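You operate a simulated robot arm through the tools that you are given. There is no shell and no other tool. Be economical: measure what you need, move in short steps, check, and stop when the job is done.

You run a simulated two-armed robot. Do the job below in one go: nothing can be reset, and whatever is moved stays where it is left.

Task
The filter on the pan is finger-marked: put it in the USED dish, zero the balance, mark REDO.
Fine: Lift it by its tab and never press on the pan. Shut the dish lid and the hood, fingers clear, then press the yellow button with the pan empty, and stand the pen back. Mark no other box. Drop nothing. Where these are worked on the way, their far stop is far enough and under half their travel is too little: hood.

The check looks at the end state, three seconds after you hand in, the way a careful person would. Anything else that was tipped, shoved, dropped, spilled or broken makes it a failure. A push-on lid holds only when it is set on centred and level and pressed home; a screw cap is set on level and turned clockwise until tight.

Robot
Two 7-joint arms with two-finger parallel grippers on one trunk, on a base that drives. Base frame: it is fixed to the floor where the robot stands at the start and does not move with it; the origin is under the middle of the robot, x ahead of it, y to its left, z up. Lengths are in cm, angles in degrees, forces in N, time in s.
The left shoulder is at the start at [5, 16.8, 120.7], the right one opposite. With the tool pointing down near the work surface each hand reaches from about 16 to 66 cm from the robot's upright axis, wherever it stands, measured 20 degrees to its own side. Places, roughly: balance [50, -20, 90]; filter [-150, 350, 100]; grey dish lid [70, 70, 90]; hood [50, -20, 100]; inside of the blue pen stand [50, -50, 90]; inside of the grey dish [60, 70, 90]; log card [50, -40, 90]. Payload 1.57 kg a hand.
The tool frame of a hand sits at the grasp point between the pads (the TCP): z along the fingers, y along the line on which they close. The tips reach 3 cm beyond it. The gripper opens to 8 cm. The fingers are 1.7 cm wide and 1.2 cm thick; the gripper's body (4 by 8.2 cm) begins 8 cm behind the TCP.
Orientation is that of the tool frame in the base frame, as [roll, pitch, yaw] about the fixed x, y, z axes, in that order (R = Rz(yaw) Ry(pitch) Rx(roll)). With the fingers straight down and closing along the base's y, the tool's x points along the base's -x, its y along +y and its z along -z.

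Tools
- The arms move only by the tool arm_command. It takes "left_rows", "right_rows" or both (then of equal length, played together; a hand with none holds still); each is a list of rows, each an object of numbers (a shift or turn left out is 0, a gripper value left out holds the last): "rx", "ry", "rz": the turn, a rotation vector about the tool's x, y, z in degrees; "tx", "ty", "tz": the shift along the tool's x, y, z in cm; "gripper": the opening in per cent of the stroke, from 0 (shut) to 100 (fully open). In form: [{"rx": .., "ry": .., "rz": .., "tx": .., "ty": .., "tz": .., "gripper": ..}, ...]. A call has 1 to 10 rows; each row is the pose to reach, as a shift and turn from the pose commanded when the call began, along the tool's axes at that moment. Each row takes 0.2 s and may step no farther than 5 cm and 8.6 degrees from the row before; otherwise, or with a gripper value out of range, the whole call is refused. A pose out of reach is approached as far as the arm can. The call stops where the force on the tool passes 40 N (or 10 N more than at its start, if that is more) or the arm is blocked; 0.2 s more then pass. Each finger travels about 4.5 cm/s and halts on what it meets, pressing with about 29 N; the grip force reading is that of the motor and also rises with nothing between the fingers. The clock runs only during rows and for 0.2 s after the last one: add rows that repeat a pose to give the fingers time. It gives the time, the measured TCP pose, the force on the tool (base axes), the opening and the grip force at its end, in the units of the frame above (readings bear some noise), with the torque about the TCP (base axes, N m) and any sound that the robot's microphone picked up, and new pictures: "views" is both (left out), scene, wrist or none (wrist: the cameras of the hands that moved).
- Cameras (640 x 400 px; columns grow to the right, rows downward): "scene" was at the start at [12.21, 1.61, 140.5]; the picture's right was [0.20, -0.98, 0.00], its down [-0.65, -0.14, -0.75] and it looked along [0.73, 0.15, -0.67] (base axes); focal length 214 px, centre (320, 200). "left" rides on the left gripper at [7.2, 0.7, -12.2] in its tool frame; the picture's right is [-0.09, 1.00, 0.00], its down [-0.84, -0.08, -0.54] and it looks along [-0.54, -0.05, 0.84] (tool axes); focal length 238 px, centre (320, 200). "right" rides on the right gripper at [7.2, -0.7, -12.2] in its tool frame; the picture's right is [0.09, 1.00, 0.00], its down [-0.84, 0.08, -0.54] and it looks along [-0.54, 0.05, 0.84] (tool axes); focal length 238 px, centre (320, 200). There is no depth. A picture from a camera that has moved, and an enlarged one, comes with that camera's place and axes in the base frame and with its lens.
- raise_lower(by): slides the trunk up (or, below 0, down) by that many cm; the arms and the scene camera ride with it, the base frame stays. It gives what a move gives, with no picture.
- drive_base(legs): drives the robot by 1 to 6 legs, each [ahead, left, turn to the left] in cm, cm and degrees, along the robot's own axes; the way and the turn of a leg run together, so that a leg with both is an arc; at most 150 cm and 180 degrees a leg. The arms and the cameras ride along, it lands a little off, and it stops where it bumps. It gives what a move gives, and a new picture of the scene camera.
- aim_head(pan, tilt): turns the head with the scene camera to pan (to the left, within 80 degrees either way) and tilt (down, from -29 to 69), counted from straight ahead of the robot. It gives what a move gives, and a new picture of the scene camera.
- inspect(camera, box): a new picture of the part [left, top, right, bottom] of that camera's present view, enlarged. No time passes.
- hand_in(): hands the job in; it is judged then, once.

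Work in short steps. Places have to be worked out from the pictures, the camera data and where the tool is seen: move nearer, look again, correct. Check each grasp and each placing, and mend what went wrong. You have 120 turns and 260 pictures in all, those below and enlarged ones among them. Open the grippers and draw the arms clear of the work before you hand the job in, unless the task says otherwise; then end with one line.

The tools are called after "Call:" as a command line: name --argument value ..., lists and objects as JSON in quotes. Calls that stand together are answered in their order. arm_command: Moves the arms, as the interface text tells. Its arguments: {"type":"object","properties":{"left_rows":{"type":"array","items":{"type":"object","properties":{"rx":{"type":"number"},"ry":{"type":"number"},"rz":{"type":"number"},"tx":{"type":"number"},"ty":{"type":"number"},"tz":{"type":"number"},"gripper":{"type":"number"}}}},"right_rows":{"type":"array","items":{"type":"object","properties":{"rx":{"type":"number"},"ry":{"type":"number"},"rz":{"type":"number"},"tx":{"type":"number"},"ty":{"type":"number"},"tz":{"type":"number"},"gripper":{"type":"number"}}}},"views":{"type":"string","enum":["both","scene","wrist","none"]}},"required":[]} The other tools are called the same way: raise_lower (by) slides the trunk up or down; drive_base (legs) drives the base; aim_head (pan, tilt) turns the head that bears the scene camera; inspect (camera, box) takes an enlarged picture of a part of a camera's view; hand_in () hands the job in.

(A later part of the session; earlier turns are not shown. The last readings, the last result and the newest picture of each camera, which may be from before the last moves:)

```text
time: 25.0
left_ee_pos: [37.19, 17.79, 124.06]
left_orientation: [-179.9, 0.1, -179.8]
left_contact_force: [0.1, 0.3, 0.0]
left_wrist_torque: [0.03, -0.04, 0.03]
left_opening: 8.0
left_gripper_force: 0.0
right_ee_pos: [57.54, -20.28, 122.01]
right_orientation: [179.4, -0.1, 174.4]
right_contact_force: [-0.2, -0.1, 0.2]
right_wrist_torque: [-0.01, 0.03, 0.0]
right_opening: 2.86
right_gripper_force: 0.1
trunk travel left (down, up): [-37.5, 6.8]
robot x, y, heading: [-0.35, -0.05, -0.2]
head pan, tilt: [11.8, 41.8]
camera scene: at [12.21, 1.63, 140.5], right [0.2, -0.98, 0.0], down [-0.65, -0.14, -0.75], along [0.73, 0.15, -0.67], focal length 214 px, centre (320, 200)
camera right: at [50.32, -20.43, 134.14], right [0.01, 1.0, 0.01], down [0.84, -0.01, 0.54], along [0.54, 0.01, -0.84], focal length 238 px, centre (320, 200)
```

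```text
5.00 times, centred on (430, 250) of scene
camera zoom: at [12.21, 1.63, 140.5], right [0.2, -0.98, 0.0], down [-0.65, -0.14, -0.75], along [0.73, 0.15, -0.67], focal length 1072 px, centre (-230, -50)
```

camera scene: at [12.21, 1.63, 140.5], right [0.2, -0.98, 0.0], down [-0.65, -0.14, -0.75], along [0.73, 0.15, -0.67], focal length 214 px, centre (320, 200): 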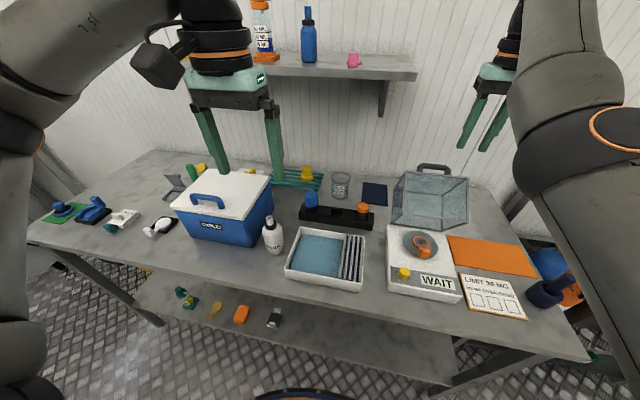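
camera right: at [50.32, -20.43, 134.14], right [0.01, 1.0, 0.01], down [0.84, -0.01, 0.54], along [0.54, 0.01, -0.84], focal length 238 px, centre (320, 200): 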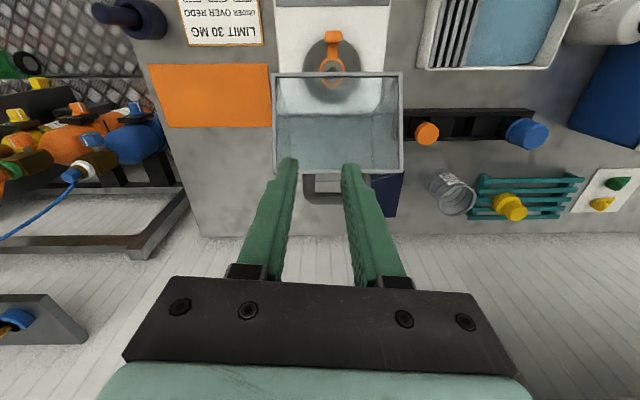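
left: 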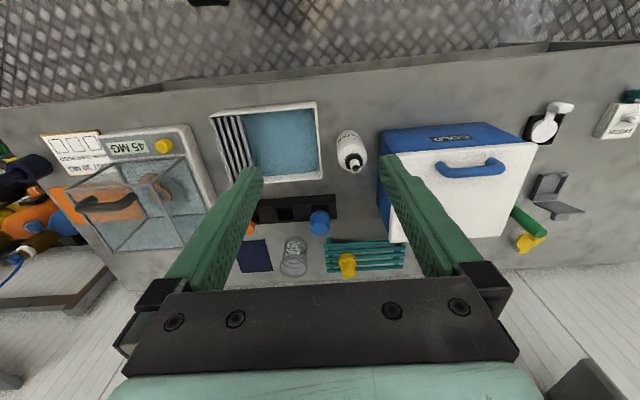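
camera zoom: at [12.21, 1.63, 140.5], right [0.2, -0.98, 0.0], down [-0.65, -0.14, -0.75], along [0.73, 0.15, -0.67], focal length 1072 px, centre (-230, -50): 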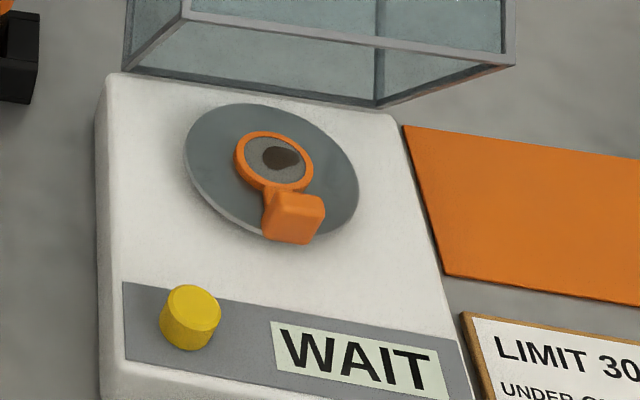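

The tab is a raised orange block at the front edge of the pan. Redo the move within step limits.

Call:
arm_command --right_rows '[{"tx": 4.5, "rz": -3}, {"tx": 9, "rz": -5.6}, {"tx": 13.5, "rz": -5.6, "ty": -0.3}, {"tx": 17, "rz": -5.6, "ty": -0.5, "tz": 3}, {"tx": 17, "rz": -5.6, "ty": -0.5, "tz": 7}, {"tx": 17, "rz": -5.6, "ty": -0.5, "tz": 10}, {"tx": 17, "rz": -5.6, "ty": -0.5, "tz": 10}]' --views "both"

Call:
inspect --camera "right" --box '[240, 90, 400, 230]'

```text
time: 26.6
left_ee_pos: [37.04, 17.82, 123.93]
left_orientation: [-179.8, 0.0, -179.9]
left_contact_force: [0.2, -0.3, -0.3]
left_wrist_torque: [0.0, -0.01, 0.01]
left_opening: 8.01
left_gripper_force: 0.1
right_ee_pos: [56.69, -21.4, 117.84]
right_orientation: [179.4, -0.1, 179.9]
right_contact_force: [-0.1, 0.1, 0.6]
right_wrist_torque: [-0.02, 0.0, -0.04]
right_opening: 2.88
right_gripper_force: 0.0
right hand out of reach, approached as far as the arm can: row 1, 2, 3, 4, 5, 6, 7
trunk travel left (down, up): [-37.5, 6.8]
robot x, y, heading: [-0.03, 0.05, 0.1]
head pan, tilt: [11.8, 41.8]
camera scene: at [12.2, 1.63, 140.5], right [0.2, -0.98, 0.0], down [-0.65, -0.14, -0.75], along [0.73, 0.15, -0.67], focal length 214 px, centre (320, 200)
camera right: at [49.45, -22.14, 130.07], right [-0.09, 1.0, 0.01], down [0.84, 0.07, 0.54], along [0.54, 0.06, -0.84], focal length 238 px, centre (320, 200)
```

scene: 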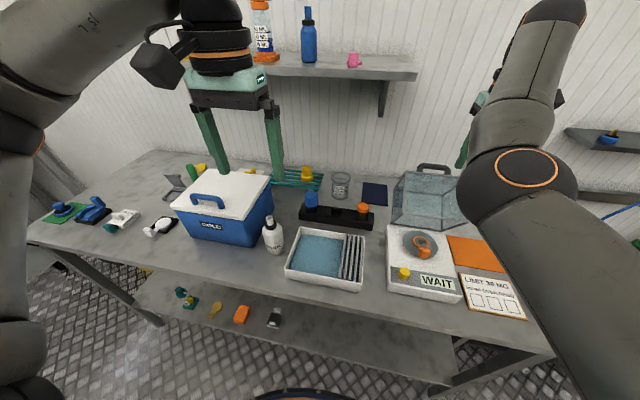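
right: 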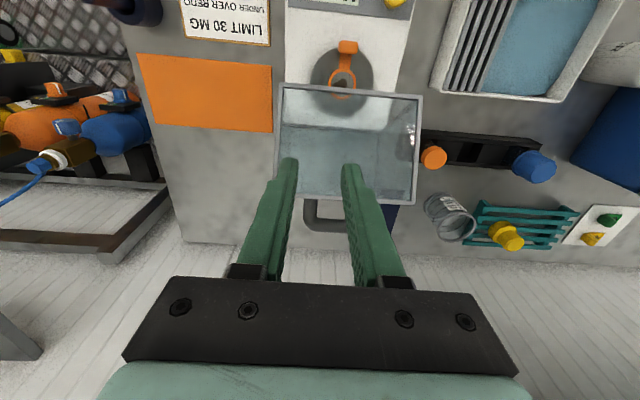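

```text
2.86 times, centred on (320, 160) of right
camera zoom: at [49.45, -22.14, 130.07], right [-0.09, 1.0, 0.01], down [0.84, 0.07, 0.54], along [0.54, 0.06, -0.84], focal length 681 px, centre (320, 314)
```

zoom: 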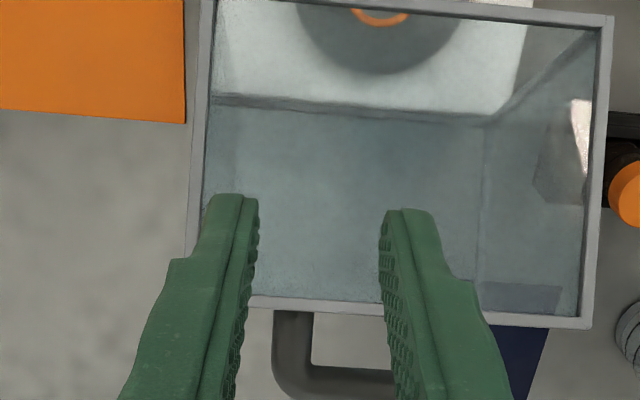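

The arm is in an awkward elbow pose (joint limit) and will not retract straight. Try raising and moving outward to the right to let the elbow fold.

Call:
arm_command --right_rows '[{"tz": -3, "ty": -2}, {"tz": -6, "ty": -4}, {"tz": -8, "ty": -7}, {"tz": -9, "ty": -10, "tx": 2}, {"tz": -9, "ty": -12, "tx": 5}, {"tz": -9, "ty": -13, "tx": 9}]' --views "scene"

```text
time: 28.0
left_ee_pos: [37.07, 17.68, 123.89]
left_orientation: [-179.9, -0.1, -179.9]
left_contact_force: [-1.0, -0.4, -0.7]
left_wrist_torque: [0.02, 0.0, 0.02]
left_opening: 8.03
left_gripper_force: 0.1
right_ee_pos: [46.29, -34.69, 126.6]
right_orientation: [179.5, 0.1, 180.0]
right_contact_force: [0.7, -0.6, 0.2]
right_wrist_torque: [-0.01, 0.01, -0.01]
right_opening: 2.86
right_gripper_force: 0.0
trunk travel left (down, up): [-37.5, 6.8]
robot x, y, heading: [-0.06, 0.18, -0.1]
head pan, tilt: [11.8, 41.8]
camera scene: at [12.15, 1.65, 140.51], right [0.2, -0.98, 0.0], down [-0.65, -0.14, -0.75], along [0.73, 0.15, -0.67], focal length 214 px, centre (320, 200)
```

scene: 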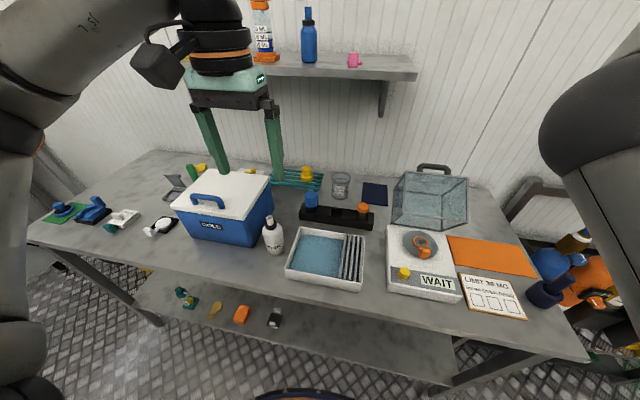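

Free again. Tab estimated at ≈(49,−18.3,93), pan centre ≈(53,−18.3). Move the right hand to hover in front for a close look, opened to ~5.5 cm.

Call:
arm_command --right_rows '[{"ty": 4, "tz": 2, "gripper": 68}, {"ty": 8, "tz": 5}, {"ty": 12, "tz": 8}, {"ty": 16.2, "tz": 10, "tx": 1}, {"ty": 16.2, "tz": 14, "tx": 1}, {"ty": 16.2, "tz": 17, "tx": 1}, {"ty": 16.2, "tz": 17, "tx": 1}]' --views "both"

Call:
inspect --camera "right" --box '[240, 100, 400, 220]'

```text
time: 29.6
left_ee_pos: [36.97, 17.82, 123.82]
left_orientation: [-179.8, 0.0, -180.0]
left_contact_force: [0.2, 0.9, -0.7]
left_wrist_torque: [0.01, -0.01, 0.01]
left_opening: 7.99
left_gripper_force: 0.0
right_ee_pos: [50.12, -24.26, 111.33]
right_orientation: [178.7, 0.2, 179.3]
right_contact_force: [-0.5, -0.3, 0.1]
right_wrist_torque: [-0.02, -0.01, 0.01]
right_opening: 5.44
right_gripper_force: 0.0
right hand out of reach, approached as far as the arm can: row 1, 2, 3, 4, 5, 6, 7
trunk travel left (down, up): [-37.5, 6.8]
robot x, y, heading: [-0.21, -0.27, 0.1]
head pan, tilt: [11.8, 41.8]
camera scene: at [12.16, 1.62, 140.5], right [0.2, -0.98, 0.0], down [-0.65, -0.14, -0.75], along [0.73, 0.15, -0.67], focal length 214 px, centre (320, 200)
camera right: at [42.79, -24.95, 123.43], right [-0.08, 1.0, 0.02], down [0.84, 0.05, 0.55], along [0.54, 0.06, -0.84], focal length 238 px, centre (320, 200)
```

scene: 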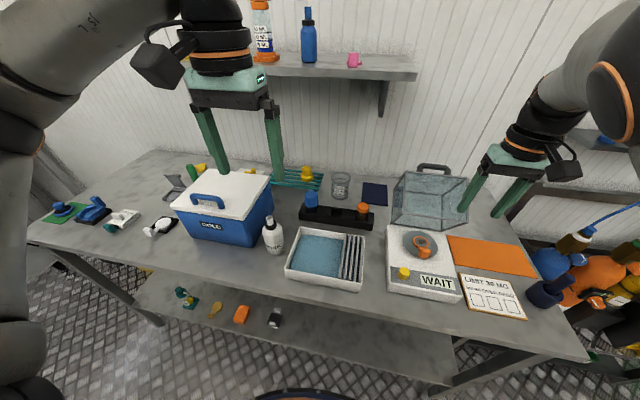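
right: 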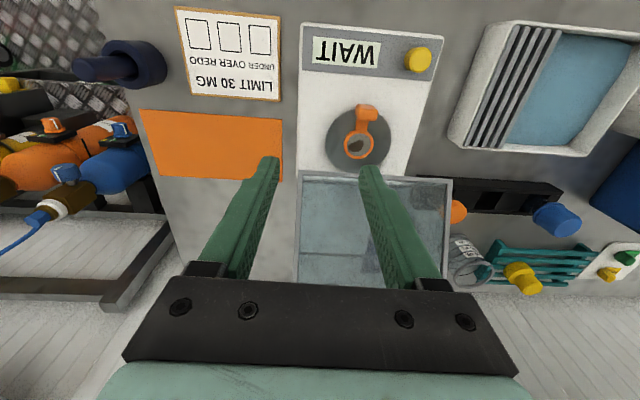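

```text
3.33 times, centred on (320, 160) of right
camera zoom: at [42.79, -24.95, 123.43], right [-0.08, 1.0, 0.02], down [0.84, 0.05, 0.55], along [0.54, 0.06, -0.84], focal length 794 px, centre (320, 333)
```

zoom: 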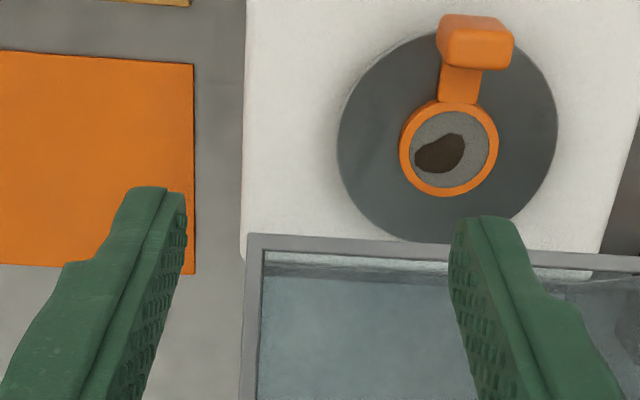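

Now the close view shows ring, neck and a raised tab block. The arm configuration is still cramped, so I retract toward the start area to unfold it.

Call:
arm_command --right_rows '[{"tz": -4}, {"tz": -8}, {"tz": -12, "tx": 2}, {"tz": -13, "tx": 6}, {"tz": -13, "tx": 10}, {"tz": -13, "tx": 14}, {"tz": -13, "tx": 18}, {"tz": -13, "tx": 20, "ty": 3}, {"tz": -13, "tx": 20, "ty": 7}, {"tz": -13, "tx": 20, "ty": 7}]' --views "scene"

```text
time: 30.8
left_ee_pos: [37.05, 17.76, 124.01]
left_orientation: [-179.9, 0.0, -179.8]
left_contact_force: [0.5, 0.7, -0.6]
left_wrist_torque: [-0.01, -0.03, 0.0]
left_opening: 8.01
left_gripper_force: 0.1
right_ee_pos: [41.21, -25.86, 116.97]
right_orientation: [177.8, -12.1, 179.4]
right_contact_force: [-0.1, 0.2, -0.4]
right_wrist_torque: [0.03, -0.02, -0.01]
right_opening: 5.44
right_gripper_force: 0.1
right hand out of reach, approached as far as the arm can: row 5, 6
trunk travel left (down, up): [-37.5, 6.8]
robot x, y, heading: [0.2, -0.3, 0.2]
head pan, tilt: [11.8, 41.8]
stopped in row 6 (right hand): the arm was blocked; the commanded pose is now the measured one
camera scene: at [12.72, 1.35, 141.55], right [0.17, -0.99, 0.0], down [-0.56, -0.09, -0.82], along [0.81, 0.14, -0.57], focal length 214 px, centre (320, 200)
```

scene: 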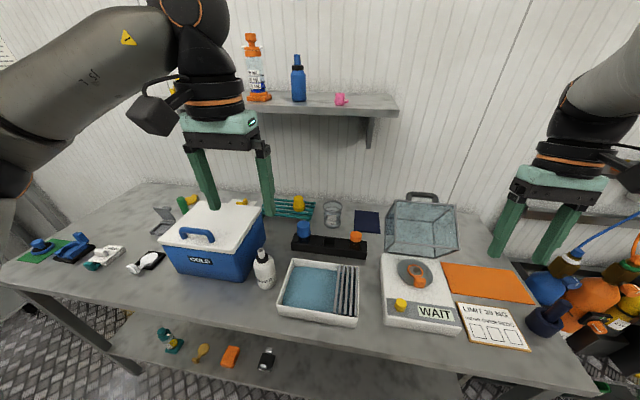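

The right arm's elbow bumped the head (scene camera shifted). Back out the other way: move the hand out to the right and lower, to let the elbow drop.

Call:
arm_command --right_rows '[{"ty": -3, "tx": -2}, {"ty": -7, "tx": -3, "ry": -4}, {"ty": -11, "tx": -3, "ry": -8}, {"ty": -15, "tx": -3, "ry": -12}, {"ty": -19, "tx": -3, "ry": -12}, {"ty": -23, "tx": -3, "ry": -12}, {"ty": -23, "tx": -3, "ry": -12}]' --views "scene"

```text
time: 32.4
left_ee_pos: [37.06, 17.92, 123.77]
left_orientation: [-179.9, 0.1, -179.7]
left_contact_force: [0.3, 0.9, -0.4]
left_wrist_torque: [-0.04, 0.02, 0.02]
left_opening: 8.0
left_gripper_force: 0.1
right_ee_pos: [43.91, -49.1, 115.9]
right_orientation: [178.1, 0.5, 179.1]
right_contact_force: [0.5, -0.3, -0.5]
right_wrist_torque: [-0.01, -0.01, -0.01]
right_opening: 5.47
right_gripper_force: 0.0
trunk travel left (down, up): [-37.5, 6.8]
robot x, y, heading: [0.31, -0.21, -0.0]
head pan, tilt: [11.8, 41.8]
camera scene: at [12.21, 1.7, 140.5], right [0.2, -0.98, 0.0], down [-0.65, -0.14, -0.75], along [0.73, 0.15, -0.67], focal length 214 px, centre (320, 200)
```

scene: 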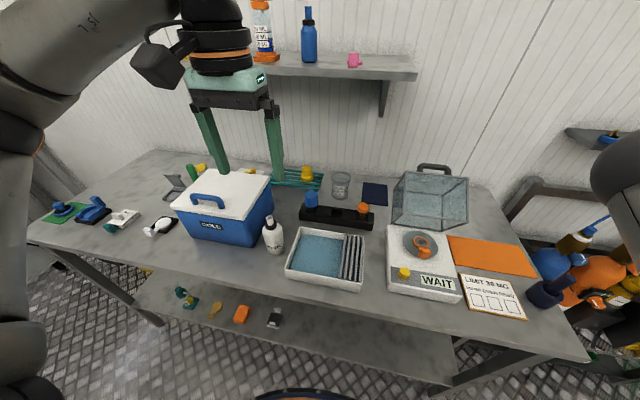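

Head recovered. Look to the right to see how the arm is folded.

Call:
aim_head --pan -65 --tilt 25

```text
time: 33.9
left_ee_pos: [37.03, 17.76, 123.9]
left_orientation: [-180.0, 0.0, -179.8]
left_contact_force: [-0.2, 0.1, -1.0]
left_wrist_torque: [-0.02, -0.03, -0.01]
left_opening: 7.98
left_gripper_force: 0.1
right_ee_pos: [43.93, -49.08, 115.81]
right_orientation: [178.1, 0.5, 179.1]
right_contact_force: [0.9, 0.7, 0.2]
right_wrist_torque: [0.01, -0.01, 0.02]
right_opening: 5.44
right_gripper_force: 0.1
trunk travel left (down, up): [-37.5, 6.8]
robot x, y, heading: [0.09, 0.26, 0.1]
head pan, tilt: [-65.0, 25.0]
camera scene: at [7.93, -8.44, 143.09], right [-0.91, -0.42, 0.0], down [-0.18, 0.38, -0.91], along [0.38, -0.82, -0.42], focal length 214 px, centre (320, 200)
```

scene: 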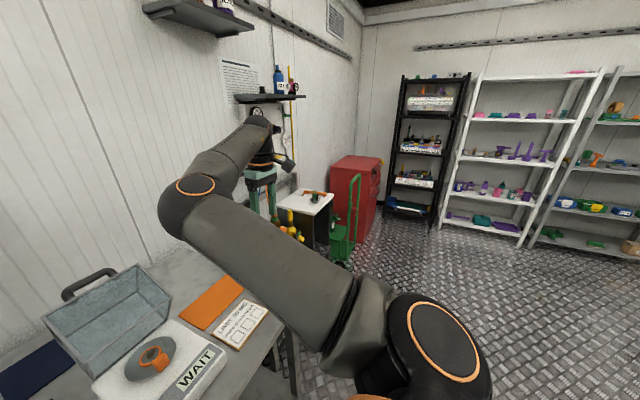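

The elbow has folded to the inside/front. I try to swing it out: yaw the hand counter‑clockwise at this free spot so that the forearm heading is forced outward.

Call:
arm_command --right_rows '[{"rz": -8.5}, {"rz": -17}, {"rz": -25.5}, {"rz": -34}, {"rz": -42.5}, {"rz": -51}, {"rz": -59.5}, {"rz": -68}, {"rz": -76.5}, {"rz": -85}]' --views "scene"

```text
time: 36.1
left_ee_pos: [37.02, 17.8, 123.85]
left_orientation: [-179.9, 0.0, -179.7]
left_contact_force: [0.3, -0.5, -0.8]
left_wrist_torque: [-0.01, 0.0, -0.03]
left_opening: 8.01
left_gripper_force: 0.0
right_ee_pos: [43.81, -48.89, 115.91]
right_orientation: [-179.7, 2.0, -95.7]
right_contact_force: [-0.8, 0.3, 0.1]
right_wrist_torque: [0.01, 0.0, 0.01]
right_opening: 5.44
right_gripper_force: 0.1
trunk travel left (down, up): [-37.5, 6.8]
robot x, y, heading: [0.33, 0.09, -0.0]
head pan, tilt: [-65.0, 25.0]
camera scene: at [7.92, -8.44, 143.09], right [-0.91, -0.42, 0.0], down [-0.18, 0.38, -0.91], along [0.38, -0.82, -0.42], focal length 214 px, centre (320, 200)
```

scene: 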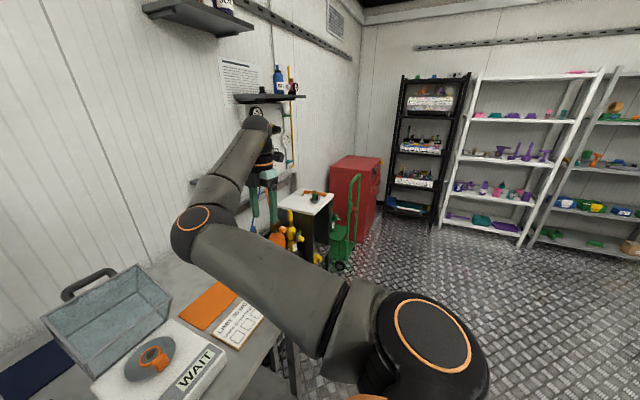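

The elbow eased slightly downward without hitting limits. Continue turning to yaw ≈0 (fingers close along y again).

Call:
arm_command --right_rows '[{"rz": -8.5}, {"rz": -17}, {"rz": -25.5}, {"rz": -34}, {"rz": -42.5}, {"rz": -51}, {"rz": -59.5}, {"rz": -68}, {"rz": -76.5}, {"rz": -84}]' --views "scene"

```text
time: 38.3
left_ee_pos: [37.08, 17.87, 123.92]
left_orientation: [-179.9, 0.0, -179.8]
left_contact_force: [-0.5, 0.4, 0.4]
left_wrist_torque: [-0.01, -0.01, -0.02]
left_opening: 8.02
left_gripper_force: 0.1
right_ee_pos: [49.26, -44.8, 116.83]
right_orientation: [-178.8, 1.1, -42.2]
right_contact_force: [-0.1, 0.1, -0.3]
right_wrist_torque: [0.01, -0.01, -0.03]
right_opening: 5.41
right_gripper_force: 0.1
right hand out of reach, approached as far as the arm can: row 2, 6, 7, 8, 9, 10
trunk travel left (down, up): [-37.5, 6.8]
robot x, y, heading: [0.22, 0.23, -0.1]
head pan, tilt: [-65.0, 25.0]
camera scene: at [7.93, -8.44, 143.09], right [-0.91, -0.42, 0.0], down [-0.18, 0.38, -0.91], along [0.38, -0.82, -0.42], focal length 214 px, centre (320, 200)
```

scene: 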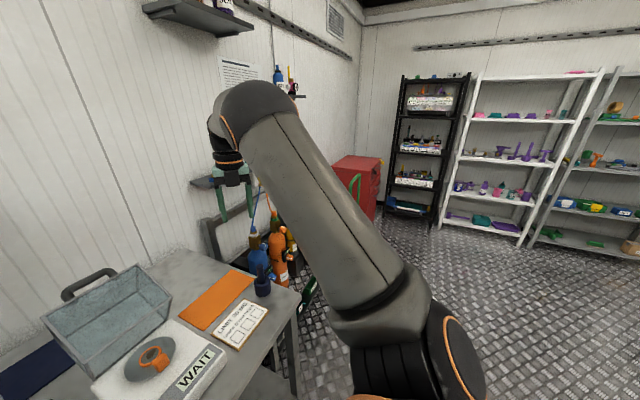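

The elbow has swung outward. Now unwind the yaw (clockwise back to 180°) — joint 7 mostly.

Call:
arm_command --right_rows '[{"rz": 8.5}, {"rz": 17}, {"rz": 25.5}, {"rz": 34}, {"rz": 42.5}, {"rz": 51}, {"rz": 59.5}, {"rz": 68}, {"rz": 76.5}, {"rz": 85}]' --views "none"

Call:
arm_command --right_rows '[{"rz": 8.5}, {"rz": 17}, {"rz": 25.5}, {"rz": 34}, {"rz": 42.5}, {"rz": 51}, {"rz": 53}]' --views "scene"

```text
time: 40.5
left_ee_pos: [37.07, 17.76, 123.87]
left_orientation: [-179.9, 0.1, -179.9]
left_contact_force: [-0.6, 0.3, -0.1]
left_wrist_torque: [0.0, -0.02, 0.0]
left_opening: 8.02
left_gripper_force: 0.1
right_ee_pos: [49.39, -44.94, 116.93]
right_orientation: [179.2, 1.2, -127.4]
right_contact_force: [0.4, -0.2, -0.1]
right_wrist_torque: [-0.03, 0.03, 0.01]
right_opening: 5.44
right_gripper_force: 0.1
trunk travel left (down, up): [-37.5, 6.8]
robot x, y, heading: [-0.34, -0.35, 0.1]
head pan, tilt: [-65.0, 25.0]
```

```text
time: 42.1
left_ee_pos: [37.08, 17.82, 123.95]
left_orientation: [180.0, 0.0, -179.8]
left_contact_force: [-0.7, 1.2, 0.1]
left_wrist_torque: [-0.01, 0.03, 0.0]
left_opening: 8.02
left_gripper_force: 0.1
right_ee_pos: [49.36, -44.96, 116.92]
right_orientation: [178.5, 0.0, 179.5]
right_contact_force: [-0.4, -0.2, 0.0]
right_wrist_torque: [0.0, 0.0, -0.01]
right_opening: 5.46
right_gripper_force: 0.0
trunk travel left (down, up): [-37.5, 6.8]
robot x, y, heading: [0.24, 0.17, -0.0]
head pan, tilt: [-65.0, 25.0]
camera scene: at [7.92, -8.44, 143.09], right [-0.91, -0.42, 0.0], down [-0.18, 0.38, -0.91], along [0.38, -0.82, -0.42], focal length 214 px, centre (320, 200)
```

scene: 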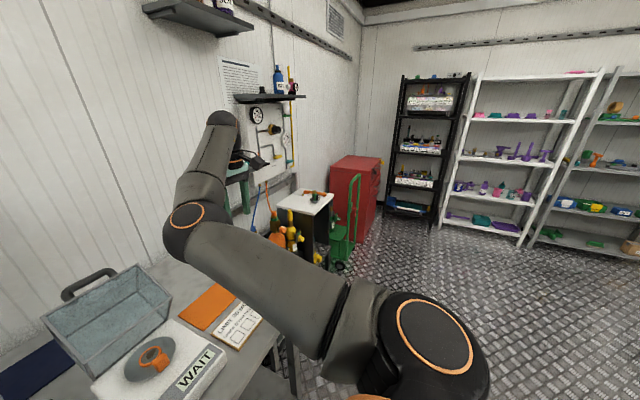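

The elbow returned inside. I'll reproduce the path the flip came from: yaw 90, near full stretch (in free space to the right), then tilt the other way and retract.

Call:
arm_command --right_rows '[{"rz": 8.5}, {"rz": 17}, {"rz": 25.5}, {"rz": 34}, {"rz": 42.5}, {"rz": 51}, {"rz": 59.5}, {"rz": 68}, {"rz": 76.5}, {"rz": 85}]' --views "scene"

Call:
arm_command --right_rows '[{"rz": 5, "ty": 3, "tx": 2}, {"rz": 5, "ty": 6, "tx": 5}, {"rz": 5, "ty": 9, "tx": 8}, {"rz": 5, "ty": 12, "tx": 11}, {"rz": 5, "ty": 16, "tx": 13}, {"rz": 5, "ty": 20, "tx": 14}]' --views "scene"

```text
time: 44.3
left_ee_pos: [36.99, 17.75, 124.06]
left_orientation: [-179.9, 0.0, -179.9]
left_contact_force: [0.0, -0.5, 0.1]
left_wrist_torque: [-0.01, 0.0, 0.01]
left_opening: 8.01
left_gripper_force: 0.1
right_ee_pos: [49.27, -44.96, 116.92]
right_orientation: [179.9, -1.6, 94.6]
right_contact_force: [0.6, -0.3, -0.4]
right_wrist_torque: [-0.01, 0.0, 0.02]
right_opening: 5.43
right_gripper_force: 0.0
trunk travel left (down, up): [-37.5, 6.8]
robot x, y, heading: [-0.29, -0.18, 0.1]
head pan, tilt: [-65.0, 25.0]
camera scene: at [7.92, -8.44, 143.09], right [-0.91, -0.42, 0.0], down [-0.18, 0.38, -0.91], along [0.38, -0.82, -0.42], focal length 214 px, centre (320, 200)
```

scene: 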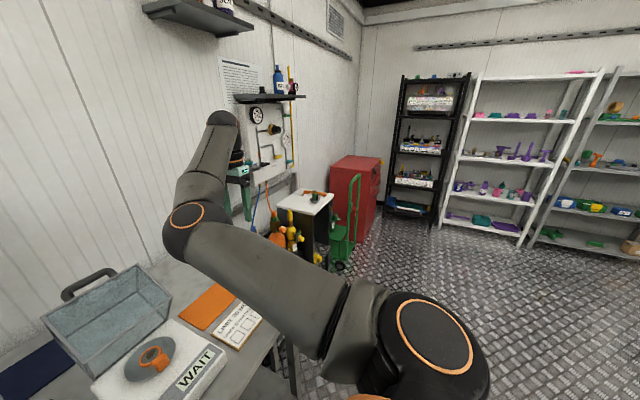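

```text
time: 45.7
left_ee_pos: [37.14, 17.85, 123.77]
left_orientation: [-179.9, 0.0, -179.9]
left_contact_force: [0.1, 1.4, -0.2]
left_wrist_torque: [-0.02, -0.01, -0.03]
left_opening: 8.0
left_gripper_force: 0.0
right_ee_pos: [59.91, -31.57, 116.97]
right_orientation: [179.9, -1.5, 89.7]
right_contact_force: [-0.1, 0.7, 0.9]
right_wrist_torque: [-0.01, 0.01, -0.02]
right_opening: 5.45
right_gripper_force: 0.1
right hand out of reach, approached as far as the arm can: row 4, 5, 6
trunk travel left (down, up): [-37.5, 6.8]
robot x, y, heading: [-0.34, -0.01, -0.0]
head pan, tilt: [-65.0, 25.0]
camera scene: at [7.92, -8.42, 143.1], right [-0.91, -0.42, 0.0], down [-0.18, 0.38, -0.91], along [0.38, -0.82, -0.42], focal length 214 px, centre (320, 200)
```

scene: 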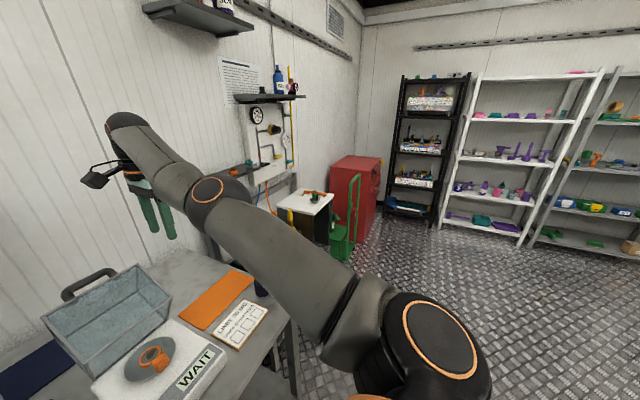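

Now the elbow is on the outside. Retract from here, drifting left, and check.

Call:
arm_command --right_rows '[{"ty": -2, "tx": 2, "tz": -1}, {"ty": -5, "tx": 4, "tz": -2}, {"ty": -9, "tx": 6, "tz": -3}, {"ty": -13, "tx": 8, "tz": -3}, {"ty": -17, "tx": 10, "tz": -3}, {"ty": -20, "tx": 12, "tz": -3}]' --views "scene"

```text
time: 47.1
left_ee_pos: [37.01, 17.74, 123.97]
left_orientation: [-179.9, 0.0, -179.9]
left_contact_force: [-0.1, -0.7, -0.3]
left_wrist_torque: [-0.01, 0.0, -0.02]
left_opening: 8.0
left_gripper_force: 0.1
right_ee_pos: [53.77, -27.02, 119.25]
right_orientation: [-179.9, -1.6, 89.9]
right_contact_force: [-0.2, 0.1, 0.0]
right_wrist_torque: [0.0, -0.01, 0.03]
right_opening: 5.44
right_gripper_force: 0.0
right hand out of reach, approached as far as the arm can: row 3, 4, 5, 6
trunk travel left (down, up): [-37.5, 6.8]
robot x, y, heading: [0.3, -0.26, -0.1]
head pan, tilt: [-65.0, 25.0]
camera scene: at [7.92, -8.44, 143.09], right [-0.91, -0.42, 0.0], down [-0.18, 0.38, -0.91], along [0.38, -0.82, -0.42], focal length 214 px, centre (320, 200)
```

scene: 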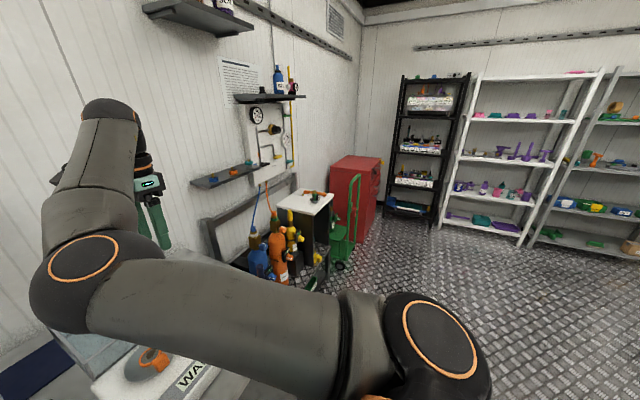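

Moving inward pulls the elbow in again. I go back out right and use the yaw trick (it flipped the elbow up near yaw −42), then retract before unwinding.

Call:
arm_command --right_rows '[{"ty": -1, "tx": -4, "rz": -5}, {"ty": -3, "tx": -8, "rz": -13}, {"ty": -5, "tx": -12, "rz": -21}, {"ty": -8, "tx": -15, "rz": -29}, {"ty": -10, "tx": -18, "rz": -37}, {"ty": -10, "tx": -18, "rz": -45}, {"ty": -10, "tx": -18, "rz": -53}, {"ty": -10, "tx": -18, "rz": -61}, {"ty": -10, "tx": -18, "rz": -69}, {"ty": -10, "tx": -18, "rz": -77}]' --views "none"

Call:
arm_command --right_rows '[{"rz": -8.5}, {"rz": -17}, {"rz": -25.5}, {"rz": -34}, {"rz": -42.5}, {"rz": -51}, {"rz": -59.5}, {"rz": -68}, {"rz": -76.5}, {"rz": -85}]' --views "none"

Call:
arm_command --right_rows '[{"rz": -8.5}, {"rz": -17}, {"rz": -25.5}, {"rz": -34}, {"rz": -42.5}, {"rz": -51}, {"rz": -59.5}, {"rz": -68}, {"rz": -76.5}, {"rz": -85}]' --views "scene"

```text
time: 49.3
left_ee_pos: [36.99, 17.83, 123.93]
left_orientation: [-179.9, 0.0, -179.9]
left_contact_force: [-0.6, -0.2, 0.1]
left_wrist_torque: [0.0, 0.01, 0.03]
left_opening: 8.0
left_gripper_force: 0.1
right_ee_pos: [43.79, -45.04, 118.49]
right_orientation: [178.6, -0.3, 166.9]
right_contact_force: [0.0, 0.4, -0.2]
right_wrist_torque: [-0.02, 0.08, 0.0]
right_opening: 5.42
right_gripper_force: 0.1
trunk travel left (down, up): [-37.5, 6.8]
robot x, y, heading: [-0.33, 0.11, -0.2]
head pan, tilt: [-65.0, 25.0]
```

```text
time: 51.5
left_ee_pos: [36.97, 17.82, 123.88]
left_orientation: [-179.8, -0.1, -179.8]
left_contact_force: [-0.5, 0.2, 0.5]
left_wrist_torque: [0.01, -0.02, 0.05]
left_opening: 7.98
left_gripper_force: 0.1
right_ee_pos: [44.0, -45.09, 118.61]
right_orientation: [179.7, 1.4, -108.2]
right_contact_force: [0.0, -0.5, -1.2]
right_wrist_torque: [-0.02, -0.03, -0.03]
right_opening: 5.46
right_gripper_force: 0.0
trunk travel left (down, up): [-37.5, 6.8]
robot x, y, heading: [0.13, 0.22, -0.2]
head pan, tilt: [-65.0, 25.0]
```

```text
time: 53.7
left_ee_pos: [37.11, 17.8, 123.96]
left_orientation: [-179.9, 0.0, -179.8]
left_contact_force: [-0.1, 0.8, -0.5]
left_wrist_torque: [-0.01, 0.04, 0.01]
left_opening: 7.97
left_gripper_force: 0.2
right_ee_pos: [47.3, -41.83, 118.97]
right_orientation: [-179.0, 1.0, -41.1]
right_contact_force: [0.6, 0.0, -0.2]
right_wrist_torque: [-0.05, -0.01, 0.0]
right_opening: 5.45
right_gripper_force: 0.1
right hand out of reach, approached as far as the arm can: row 8, 9, 10
trunk travel left (down, up): [-37.5, 6.8]
robot x, y, heading: [0.1, 0.09, 0.1]
head pan, tilt: [-65.0, 25.0]
camera scene: at [7.97, -8.4, 143.09], right [-0.91, -0.42, 0.0], down [-0.18, 0.38, -0.91], along [0.38, -0.82, -0.42], focal length 214 px, centre (320, 200)
```

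scene: 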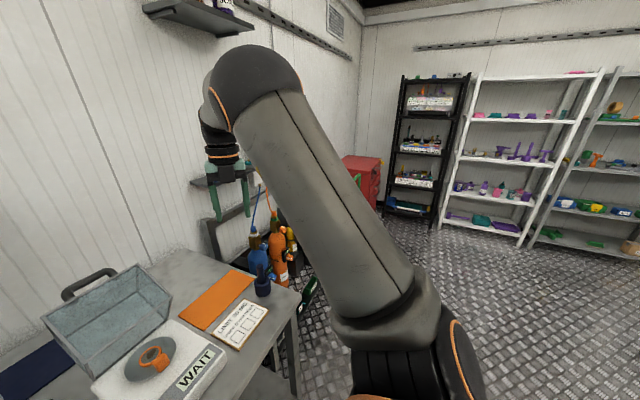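

Elbow is now up. Retract toward the body before unwinding.

Call:
arm_command --right_rows '[{"tx": -3}, {"tx": -6.5}, {"tx": -10}, {"tx": -13.5}, {"tx": -16}]' --views "scene"

```text
time: 54.9
left_ee_pos: [37.08, 17.9, 123.94]
left_orientation: [-179.9, -0.1, -179.9]
left_contact_force: [0.3, 0.2, -0.6]
left_wrist_torque: [-0.02, -0.03, 0.0]
left_opening: 8.0
left_gripper_force: 0.1
right_ee_pos: [37.45, -31.78, 121.74]
right_orientation: [-179.6, 1.4, -43.2]
right_contact_force: [0.3, 0.5, 0.1]
right_wrist_torque: [0.01, 0.01, -0.01]
right_opening: 5.42
right_gripper_force: 0.0
right hand out of reach, approached as far as the arm can: row 2, 3, 4, 5
trunk travel left (down, up): [-37.5, 6.8]
robot x, y, heading: [0.12, 0.05, 0.0]
head pan, tilt: [-65.0, 25.0]
camera scene: at [7.86, -8.39, 143.1], right [-0.91, -0.42, 0.0], down [-0.18, 0.38, -0.91], along [0.38, -0.82, -0.42], focal length 214 px, centre (320, 200)
```

scene: 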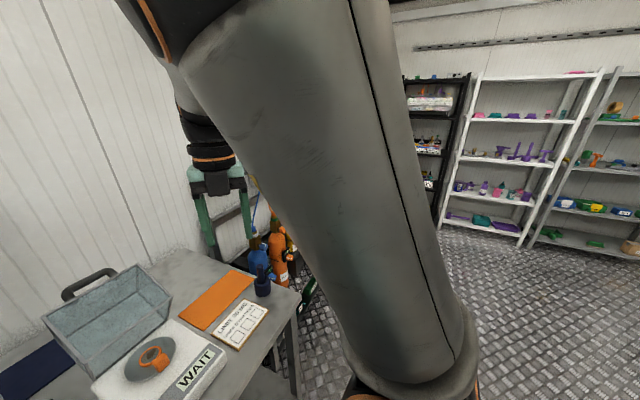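

Elbow is high and close now. Unwind yaw clockwise.

Call:
arm_command --right_rows '[{"rz": 8.5}, {"rz": 17}, {"rz": 25.5}, {"rz": 34}, {"rz": 42.5}, {"rz": 51}, {"rz": 59.5}, {"rz": 68}, {"rz": 76.5}, {"rz": 85}]' --views "none"

Call:
arm_command --right_rows '[{"rz": 8.5}, {"rz": 17}, {"rz": 25.5}, {"rz": 34}, {"rz": 42.5}, {"rz": 51}]' --views "scene"

```text
time: 57.1
left_ee_pos: [37.06, 17.74, 123.93]
left_orientation: [-179.9, 0.0, -179.8]
left_contact_force: [0.4, 0.3, -0.2]
left_wrist_torque: [0.0, 0.04, -0.01]
left_opening: 8.01
left_gripper_force: 0.0
right_ee_pos: [37.7, -32.01, 121.78]
right_orientation: [179.1, 1.1, -126.4]
right_contact_force: [0.0, 0.9, -1.3]
right_wrist_torque: [0.03, -0.02, 0.0]
right_opening: 5.45
right_gripper_force: 0.0
trunk travel left (down, up): [-37.5, 6.8]
robot x, y, heading: [-0.11, -0.13, -0.1]
head pan, tilt: [-65.0, 25.0]
```

```text
time: 58.5
left_ee_pos: [37.04, 17.85, 123.94]
left_orientation: [-179.9, 0.0, -179.9]
left_contact_force: [-0.2, 0.5, -0.3]
left_wrist_torque: [0.01, 0.02, 0.03]
left_opening: 7.99
left_gripper_force: 0.0
right_ee_pos: [37.55, -32.03, 121.83]
right_orientation: [178.5, -0.2, -177.4]
right_contact_force: [0.1, 1.2, -1.1]
right_wrist_torque: [0.01, -0.05, -0.01]
right_opening: 5.44
right_gripper_force: 0.1
trunk travel left (down, up): [-37.5, 6.8]
robot x, y, heading: [-0.29, -0.12, -0.3]
head pan, tilt: [-65.0, 25.0]
camera scene: at [7.92, -8.44, 143.09], right [-0.91, -0.42, 0.0], down [-0.18, 0.38, -0.91], along [0.38, -0.82, -0.42], focal length 214 px, centre (320, 200)
```

scene: 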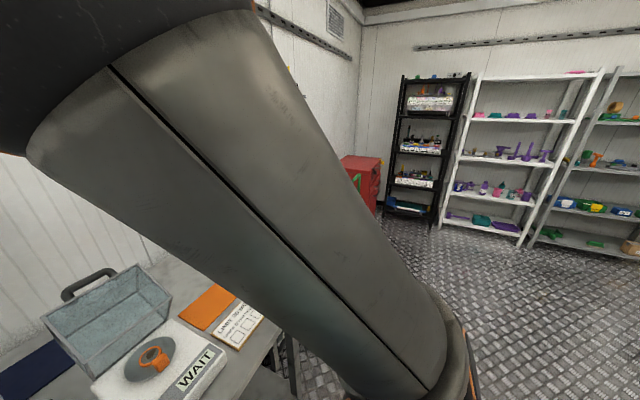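

Good: yaw 180 with elbow up. Turn the head back and bring the hand over toward the filter.

Call:
arm_command --right_rows '[{"tx": -1, "ty": 3, "tz": 2}, {"tx": -2, "ty": 6, "tz": 4, "rz": 1}, {"tx": -3, "ty": 9, "tz": 6, "rz": 2}, {"tx": -4, "ty": 12, "tz": 8, "rz": 2.6}, {"tx": -5, "ty": 13.7, "tz": 10, "rz": 2.6}, {"tx": -5, "ty": 13.7, "tz": 11, "rz": 2.6}]' --views "wrist"

Call:
aim_head --pan -10 --tilt 45

```text
time: 59.9
left_ee_pos: [37.06, 17.8, 123.81]
left_orientation: [-179.9, 0.0, -179.9]
left_contact_force: [0.2, -0.2, -0.9]
left_wrist_torque: [-0.03, -0.03, -0.02]
left_opening: 7.98
left_gripper_force: 0.1
right_ee_pos: [46.0, -25.79, 112.49]
right_orientation: [178.4, -0.1, -179.9]
right_contact_force: [-0.3, 0.3, -0.9]
right_wrist_torque: [0.01, 0.02, 0.03]
right_opening: 5.44
right_gripper_force: 0.0
right hand out of reach, approached as far as the arm can: row 2, 3, 4, 5, 6
trunk travel left (down, up): [-37.5, 6.8]
robot x, y, heading: [0.43, -0.17, -0.0]
head pan, tilt: [-65.0, 25.0]
camera right: at [38.99, -26.84, 124.65], right [-0.09, 1.0, 0.03], down [0.84, 0.06, 0.54], along [0.54, 0.07, -0.84], focal length 238 px, centre (320, 200)
```

right: 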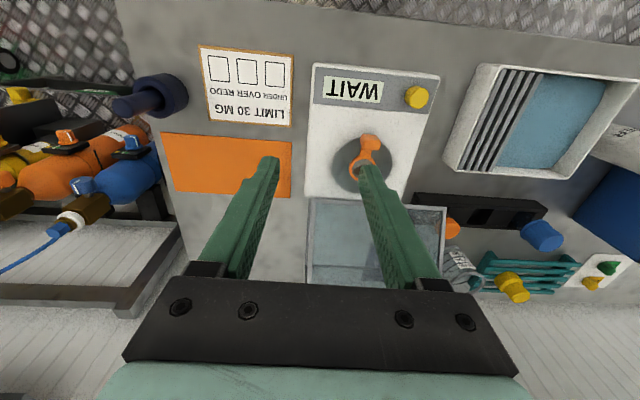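

```text
time: 61.1
left_ee_pos: [36.99, 17.79, 123.96]
left_orientation: [-179.9, 0.1, -179.9]
left_contact_force: [-0.3, -0.1, -0.1]
left_wrist_torque: [0.0, -0.02, 0.01]
left_opening: 7.97
left_gripper_force: 0.0
right_ee_pos: [46.05, -25.83, 112.49]
right_orientation: [178.6, -0.2, -179.9]
right_contact_force: [0.4, -0.6, -0.3]
right_wrist_torque: [0.01, 0.02, 0.01]
right_opening: 5.43
right_gripper_force: 0.1
trunk travel left (down, up): [-37.5, 6.8]
robot x, y, heading: [0.09, -0.1, 0.1]
head pan, tilt: [-10.0, 45.0]
camera scene: at [12.03, -1.51, 140.04], right [-0.17, -0.98, 0.0], down [-0.7, 0.12, -0.71], along [0.7, -0.12, -0.71], focal length 214 px, centre (320, 200)
```

scene: 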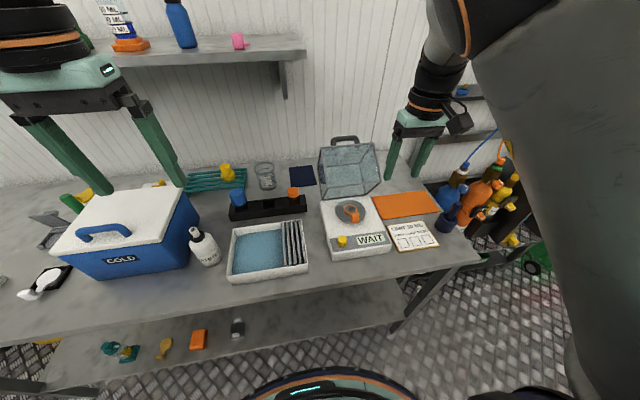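

The right arm is restricted at this side, so I let the base do the sideways shift: drive 7.5 cm left (hand well clear above everything).

Call:
drive_base --legs '[[0, 7.6, 0]]'

Call:
inspect --camera "right" --box '[240, 60, 400, 180]'

```text
time: 62.5
left_ee_pos: [37.03, 25.35, 123.87]
left_orientation: [-179.9, 0.0, -179.9]
left_contact_force: [0.5, -0.3, 0.4]
left_wrist_torque: [0.01, -0.02, 0.01]
left_opening: 7.99
left_gripper_force: 0.0
right_ee_pos: [46.02, -18.31, 112.61]
right_orientation: [178.5, 0.0, -179.9]
right_contact_force: [-0.6, -0.2, -0.5]
right_wrist_torque: [0.02, -0.04, 0.02]
right_opening: 5.43
right_gripper_force: 0.0
trunk travel left (down, up): [-37.5, 6.8]
robot x, y, heading: [0.08, 7.66, 0.2]
head pan, tilt: [-10.0, 45.0]
camera scene: at [12.03, 6.12, 140.04], right [-0.17, -0.98, 0.0], down [-0.7, 0.12, -0.71], along [0.7, -0.12, -0.71], focal length 214 px, centre (320, 200)
```

scene: 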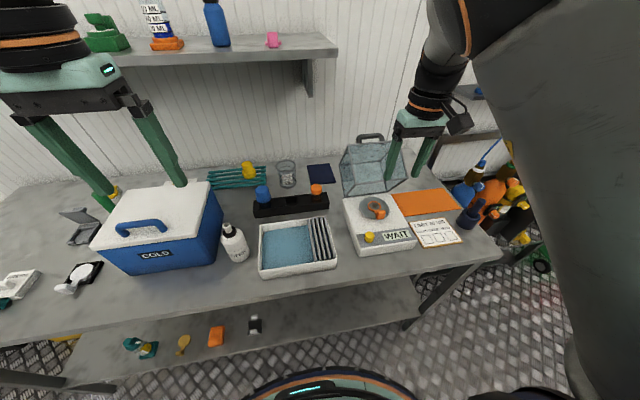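

```text
3.33 times, centred on (320, 120) of right
camera zoom: at [38.95, -19.23, 124.68], right [-0.09, 1.0, 0.03], down [0.84, 0.06, 0.54], along [0.54, 0.07, -0.84], focal length 794 px, centre (320, 467)
```

zoom: 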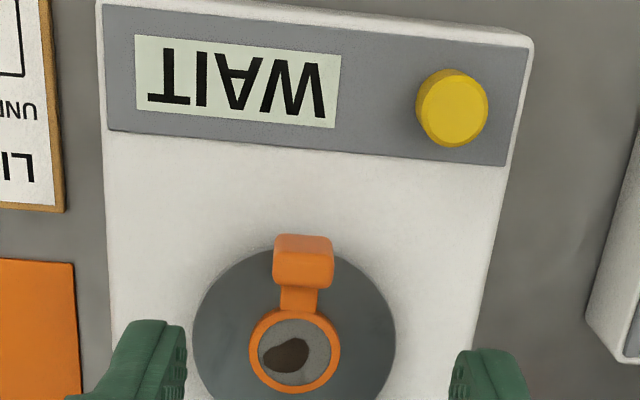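

Clear view: tab ≈2.4 cm wide, centre (49.1,−18.2), top z≈94.8, bottom ≈92.4; pan ≈91.6. Move over it and descend to 4 cm above grasp height, then check.

Call:
arm_command --right_rows '[{"tx": -1.5, "tz": 2}, {"tx": -3.1, "tz": 5}, {"tx": -3.1, "ty": 0.1, "tz": 8}, {"tx": -3.1, "ty": 0.1, "tz": 11}, {"tx": -3.1, "ty": 0.1, "tz": 13}, {"tx": -3.1, "ty": 0.1, "tz": 13}]' --views "both"

Call:
inspect --camera "right" --box '[240, 60, 400, 180]'

Call:
inspect --camera "scene" --box '[340, 170, 440, 260]'

```text
time: 63.9
left_ee_pos: [36.98, 25.3, 123.98]
left_orientation: [-179.9, 0.0, -179.9]
left_contact_force: [0.3, 0.5, 0.3]
left_wrist_torque: [0.02, -0.01, -0.01]
left_opening: 8.0
left_gripper_force: 0.0
right_ee_pos: [49.19, -17.76, 99.48]
right_orientation: [178.6, -0.1, -179.9]
right_contact_force: [-1.3, -0.4, -0.8]
right_wrist_torque: [0.02, -0.03, 0.02]
right_opening: 5.44
right_gripper_force: 0.1
trunk travel left (down, up): [-37.5, 6.8]
robot x, y, heading: [-0.05, 7.82, -0.1]
head pan, tilt: [-10.0, 45.0]
camera scene: at [12.02, 6.06, 140.04], right [-0.17, -0.98, 0.0], down [-0.7, 0.12, -0.71], along [0.7, -0.12, -0.71], focal length 214 px, centre (320, 200)
camera right: at [42.02, -18.79, 111.5], right [-0.09, 1.0, 0.02], down [0.84, 0.07, 0.54], along [0.54, 0.07, -0.84], focal length 238 px, centre (320, 200)
```

scene: 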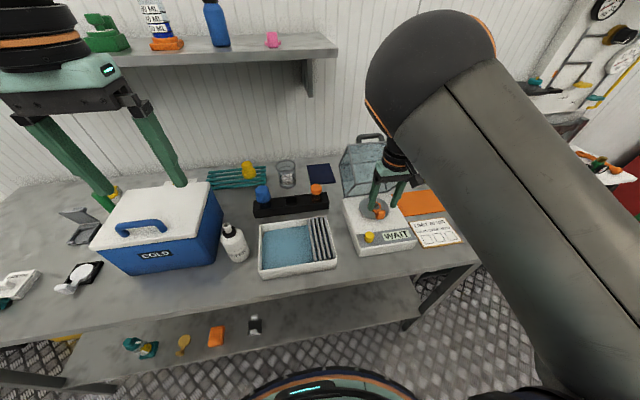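
right: 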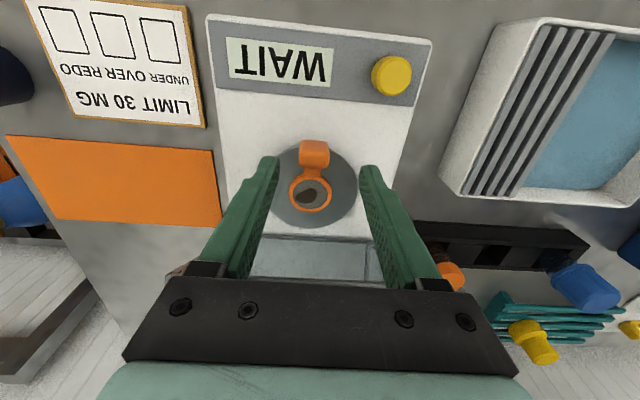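

```text
3.33 times, centred on (320, 120) of right
camera zoom: at [42.02, -18.79, 111.5], right [-0.09, 1.0, 0.02], down [0.84, 0.07, 0.54], along [0.54, 0.07, -0.84], focal length 794 px, centre (320, 467)
```

zoom: 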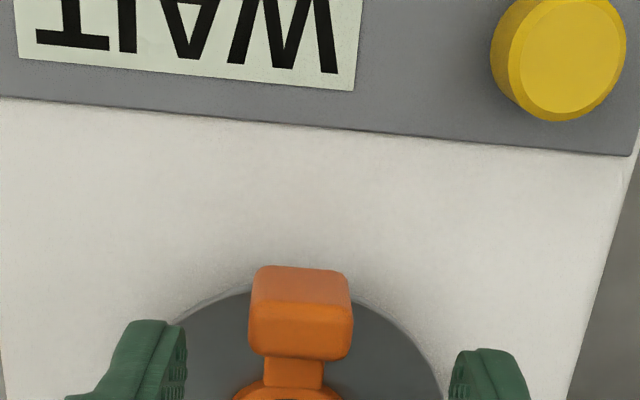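

```text
4.44 times, centred on (390, 215) of scene
camera zoom: at [12.02, 6.06, 140.04], right [-0.17, -0.98, 0.0], down [-0.7, 0.12, -0.71], along [0.7, -0.12, -0.71], focal length 953 px, centre (9, 133)
```

zoom: 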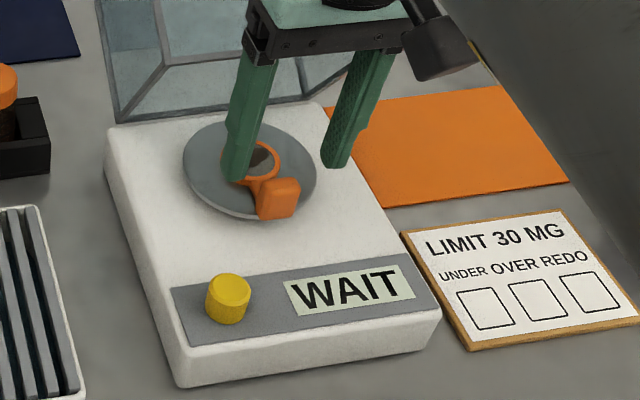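

Tab centre at y≈−18.17, hand is 0.4 too far left. Correct and descend to TCP z≈96 (tips ~93, about 1.4 above the pan).

Call:
arm_command --right_rows '[{"ty": -0.4, "tx": 0.1}, {"ty": -0.4, "tx": 0.1, "tz": 1.5}, {"ty": -0.4, "tx": 0.1, "tz": 2.7}, {"ty": -0.4, "tx": 0.1, "tz": 3.4}]' --views "both"

Call:
inspect --camera "scene" --box '[360, 170, 420, 230]'

```text
time: 64.8
left_ee_pos: [36.96, 25.4, 123.96]
left_orientation: [-179.8, 0.0, -179.8]
left_contact_force: [-0.3, -0.5, 0.0]
left_wrist_torque: [0.02, 0.0, -0.02]
left_opening: 8.01
left_gripper_force: 0.1
right_ee_pos: [49.13, -18.14, 96.02]
right_orientation: [178.5, -0.1, -179.9]
right_contact_force: [0.8, -0.2, 0.4]
right_wrist_torque: [-0.02, 0.01, -0.02]
right_opening: 5.45
right_gripper_force: 0.1
trunk travel left (down, up): [-37.5, 6.8]
robot x, y, heading: [0.28, 7.23, 0.1]
head pan, tilt: [-10.0, 45.0]
camera scene: at [12.04, 6.06, 140.04], right [-0.17, -0.98, 0.0], down [-0.7, 0.12, -0.71], along [0.7, -0.12, -0.71], focal length 214 px, centre (320, 200)
camera right: at [41.98, -19.13, 108.14], right [-0.09, 1.0, 0.03], down [0.84, 0.06, 0.54], along [0.54, 0.07, -0.84], focal length 238 px, centre (320, 200)
```

scene: 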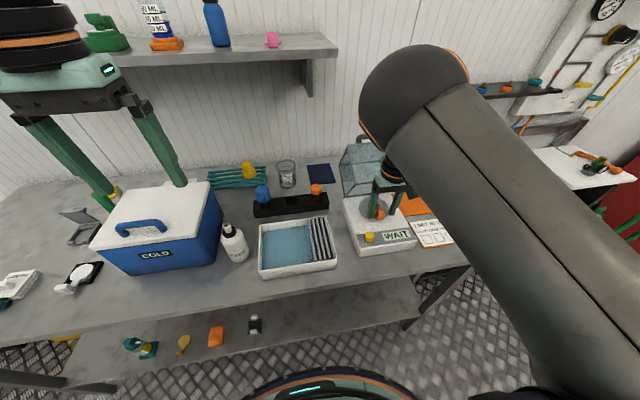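
right: 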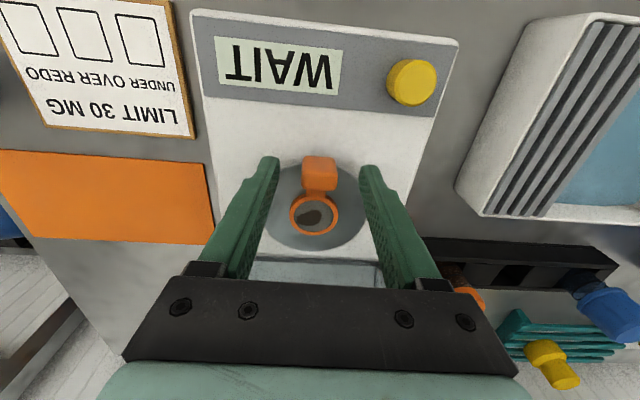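

```text
6.67 times, centred on (390, 200) of scene
camera zoom: at [12.04, 6.06, 140.04], right [-0.17, -0.98, 0.0], down [-0.7, 0.12, -0.71], along [0.7, -0.12, -0.71], focal length 1430 px, centre (-147, 200)
```

zoom: 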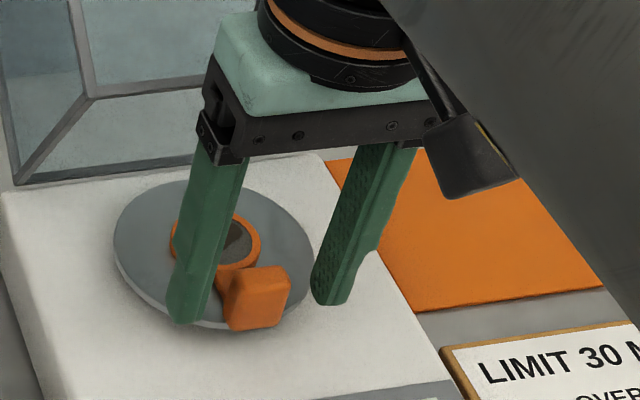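

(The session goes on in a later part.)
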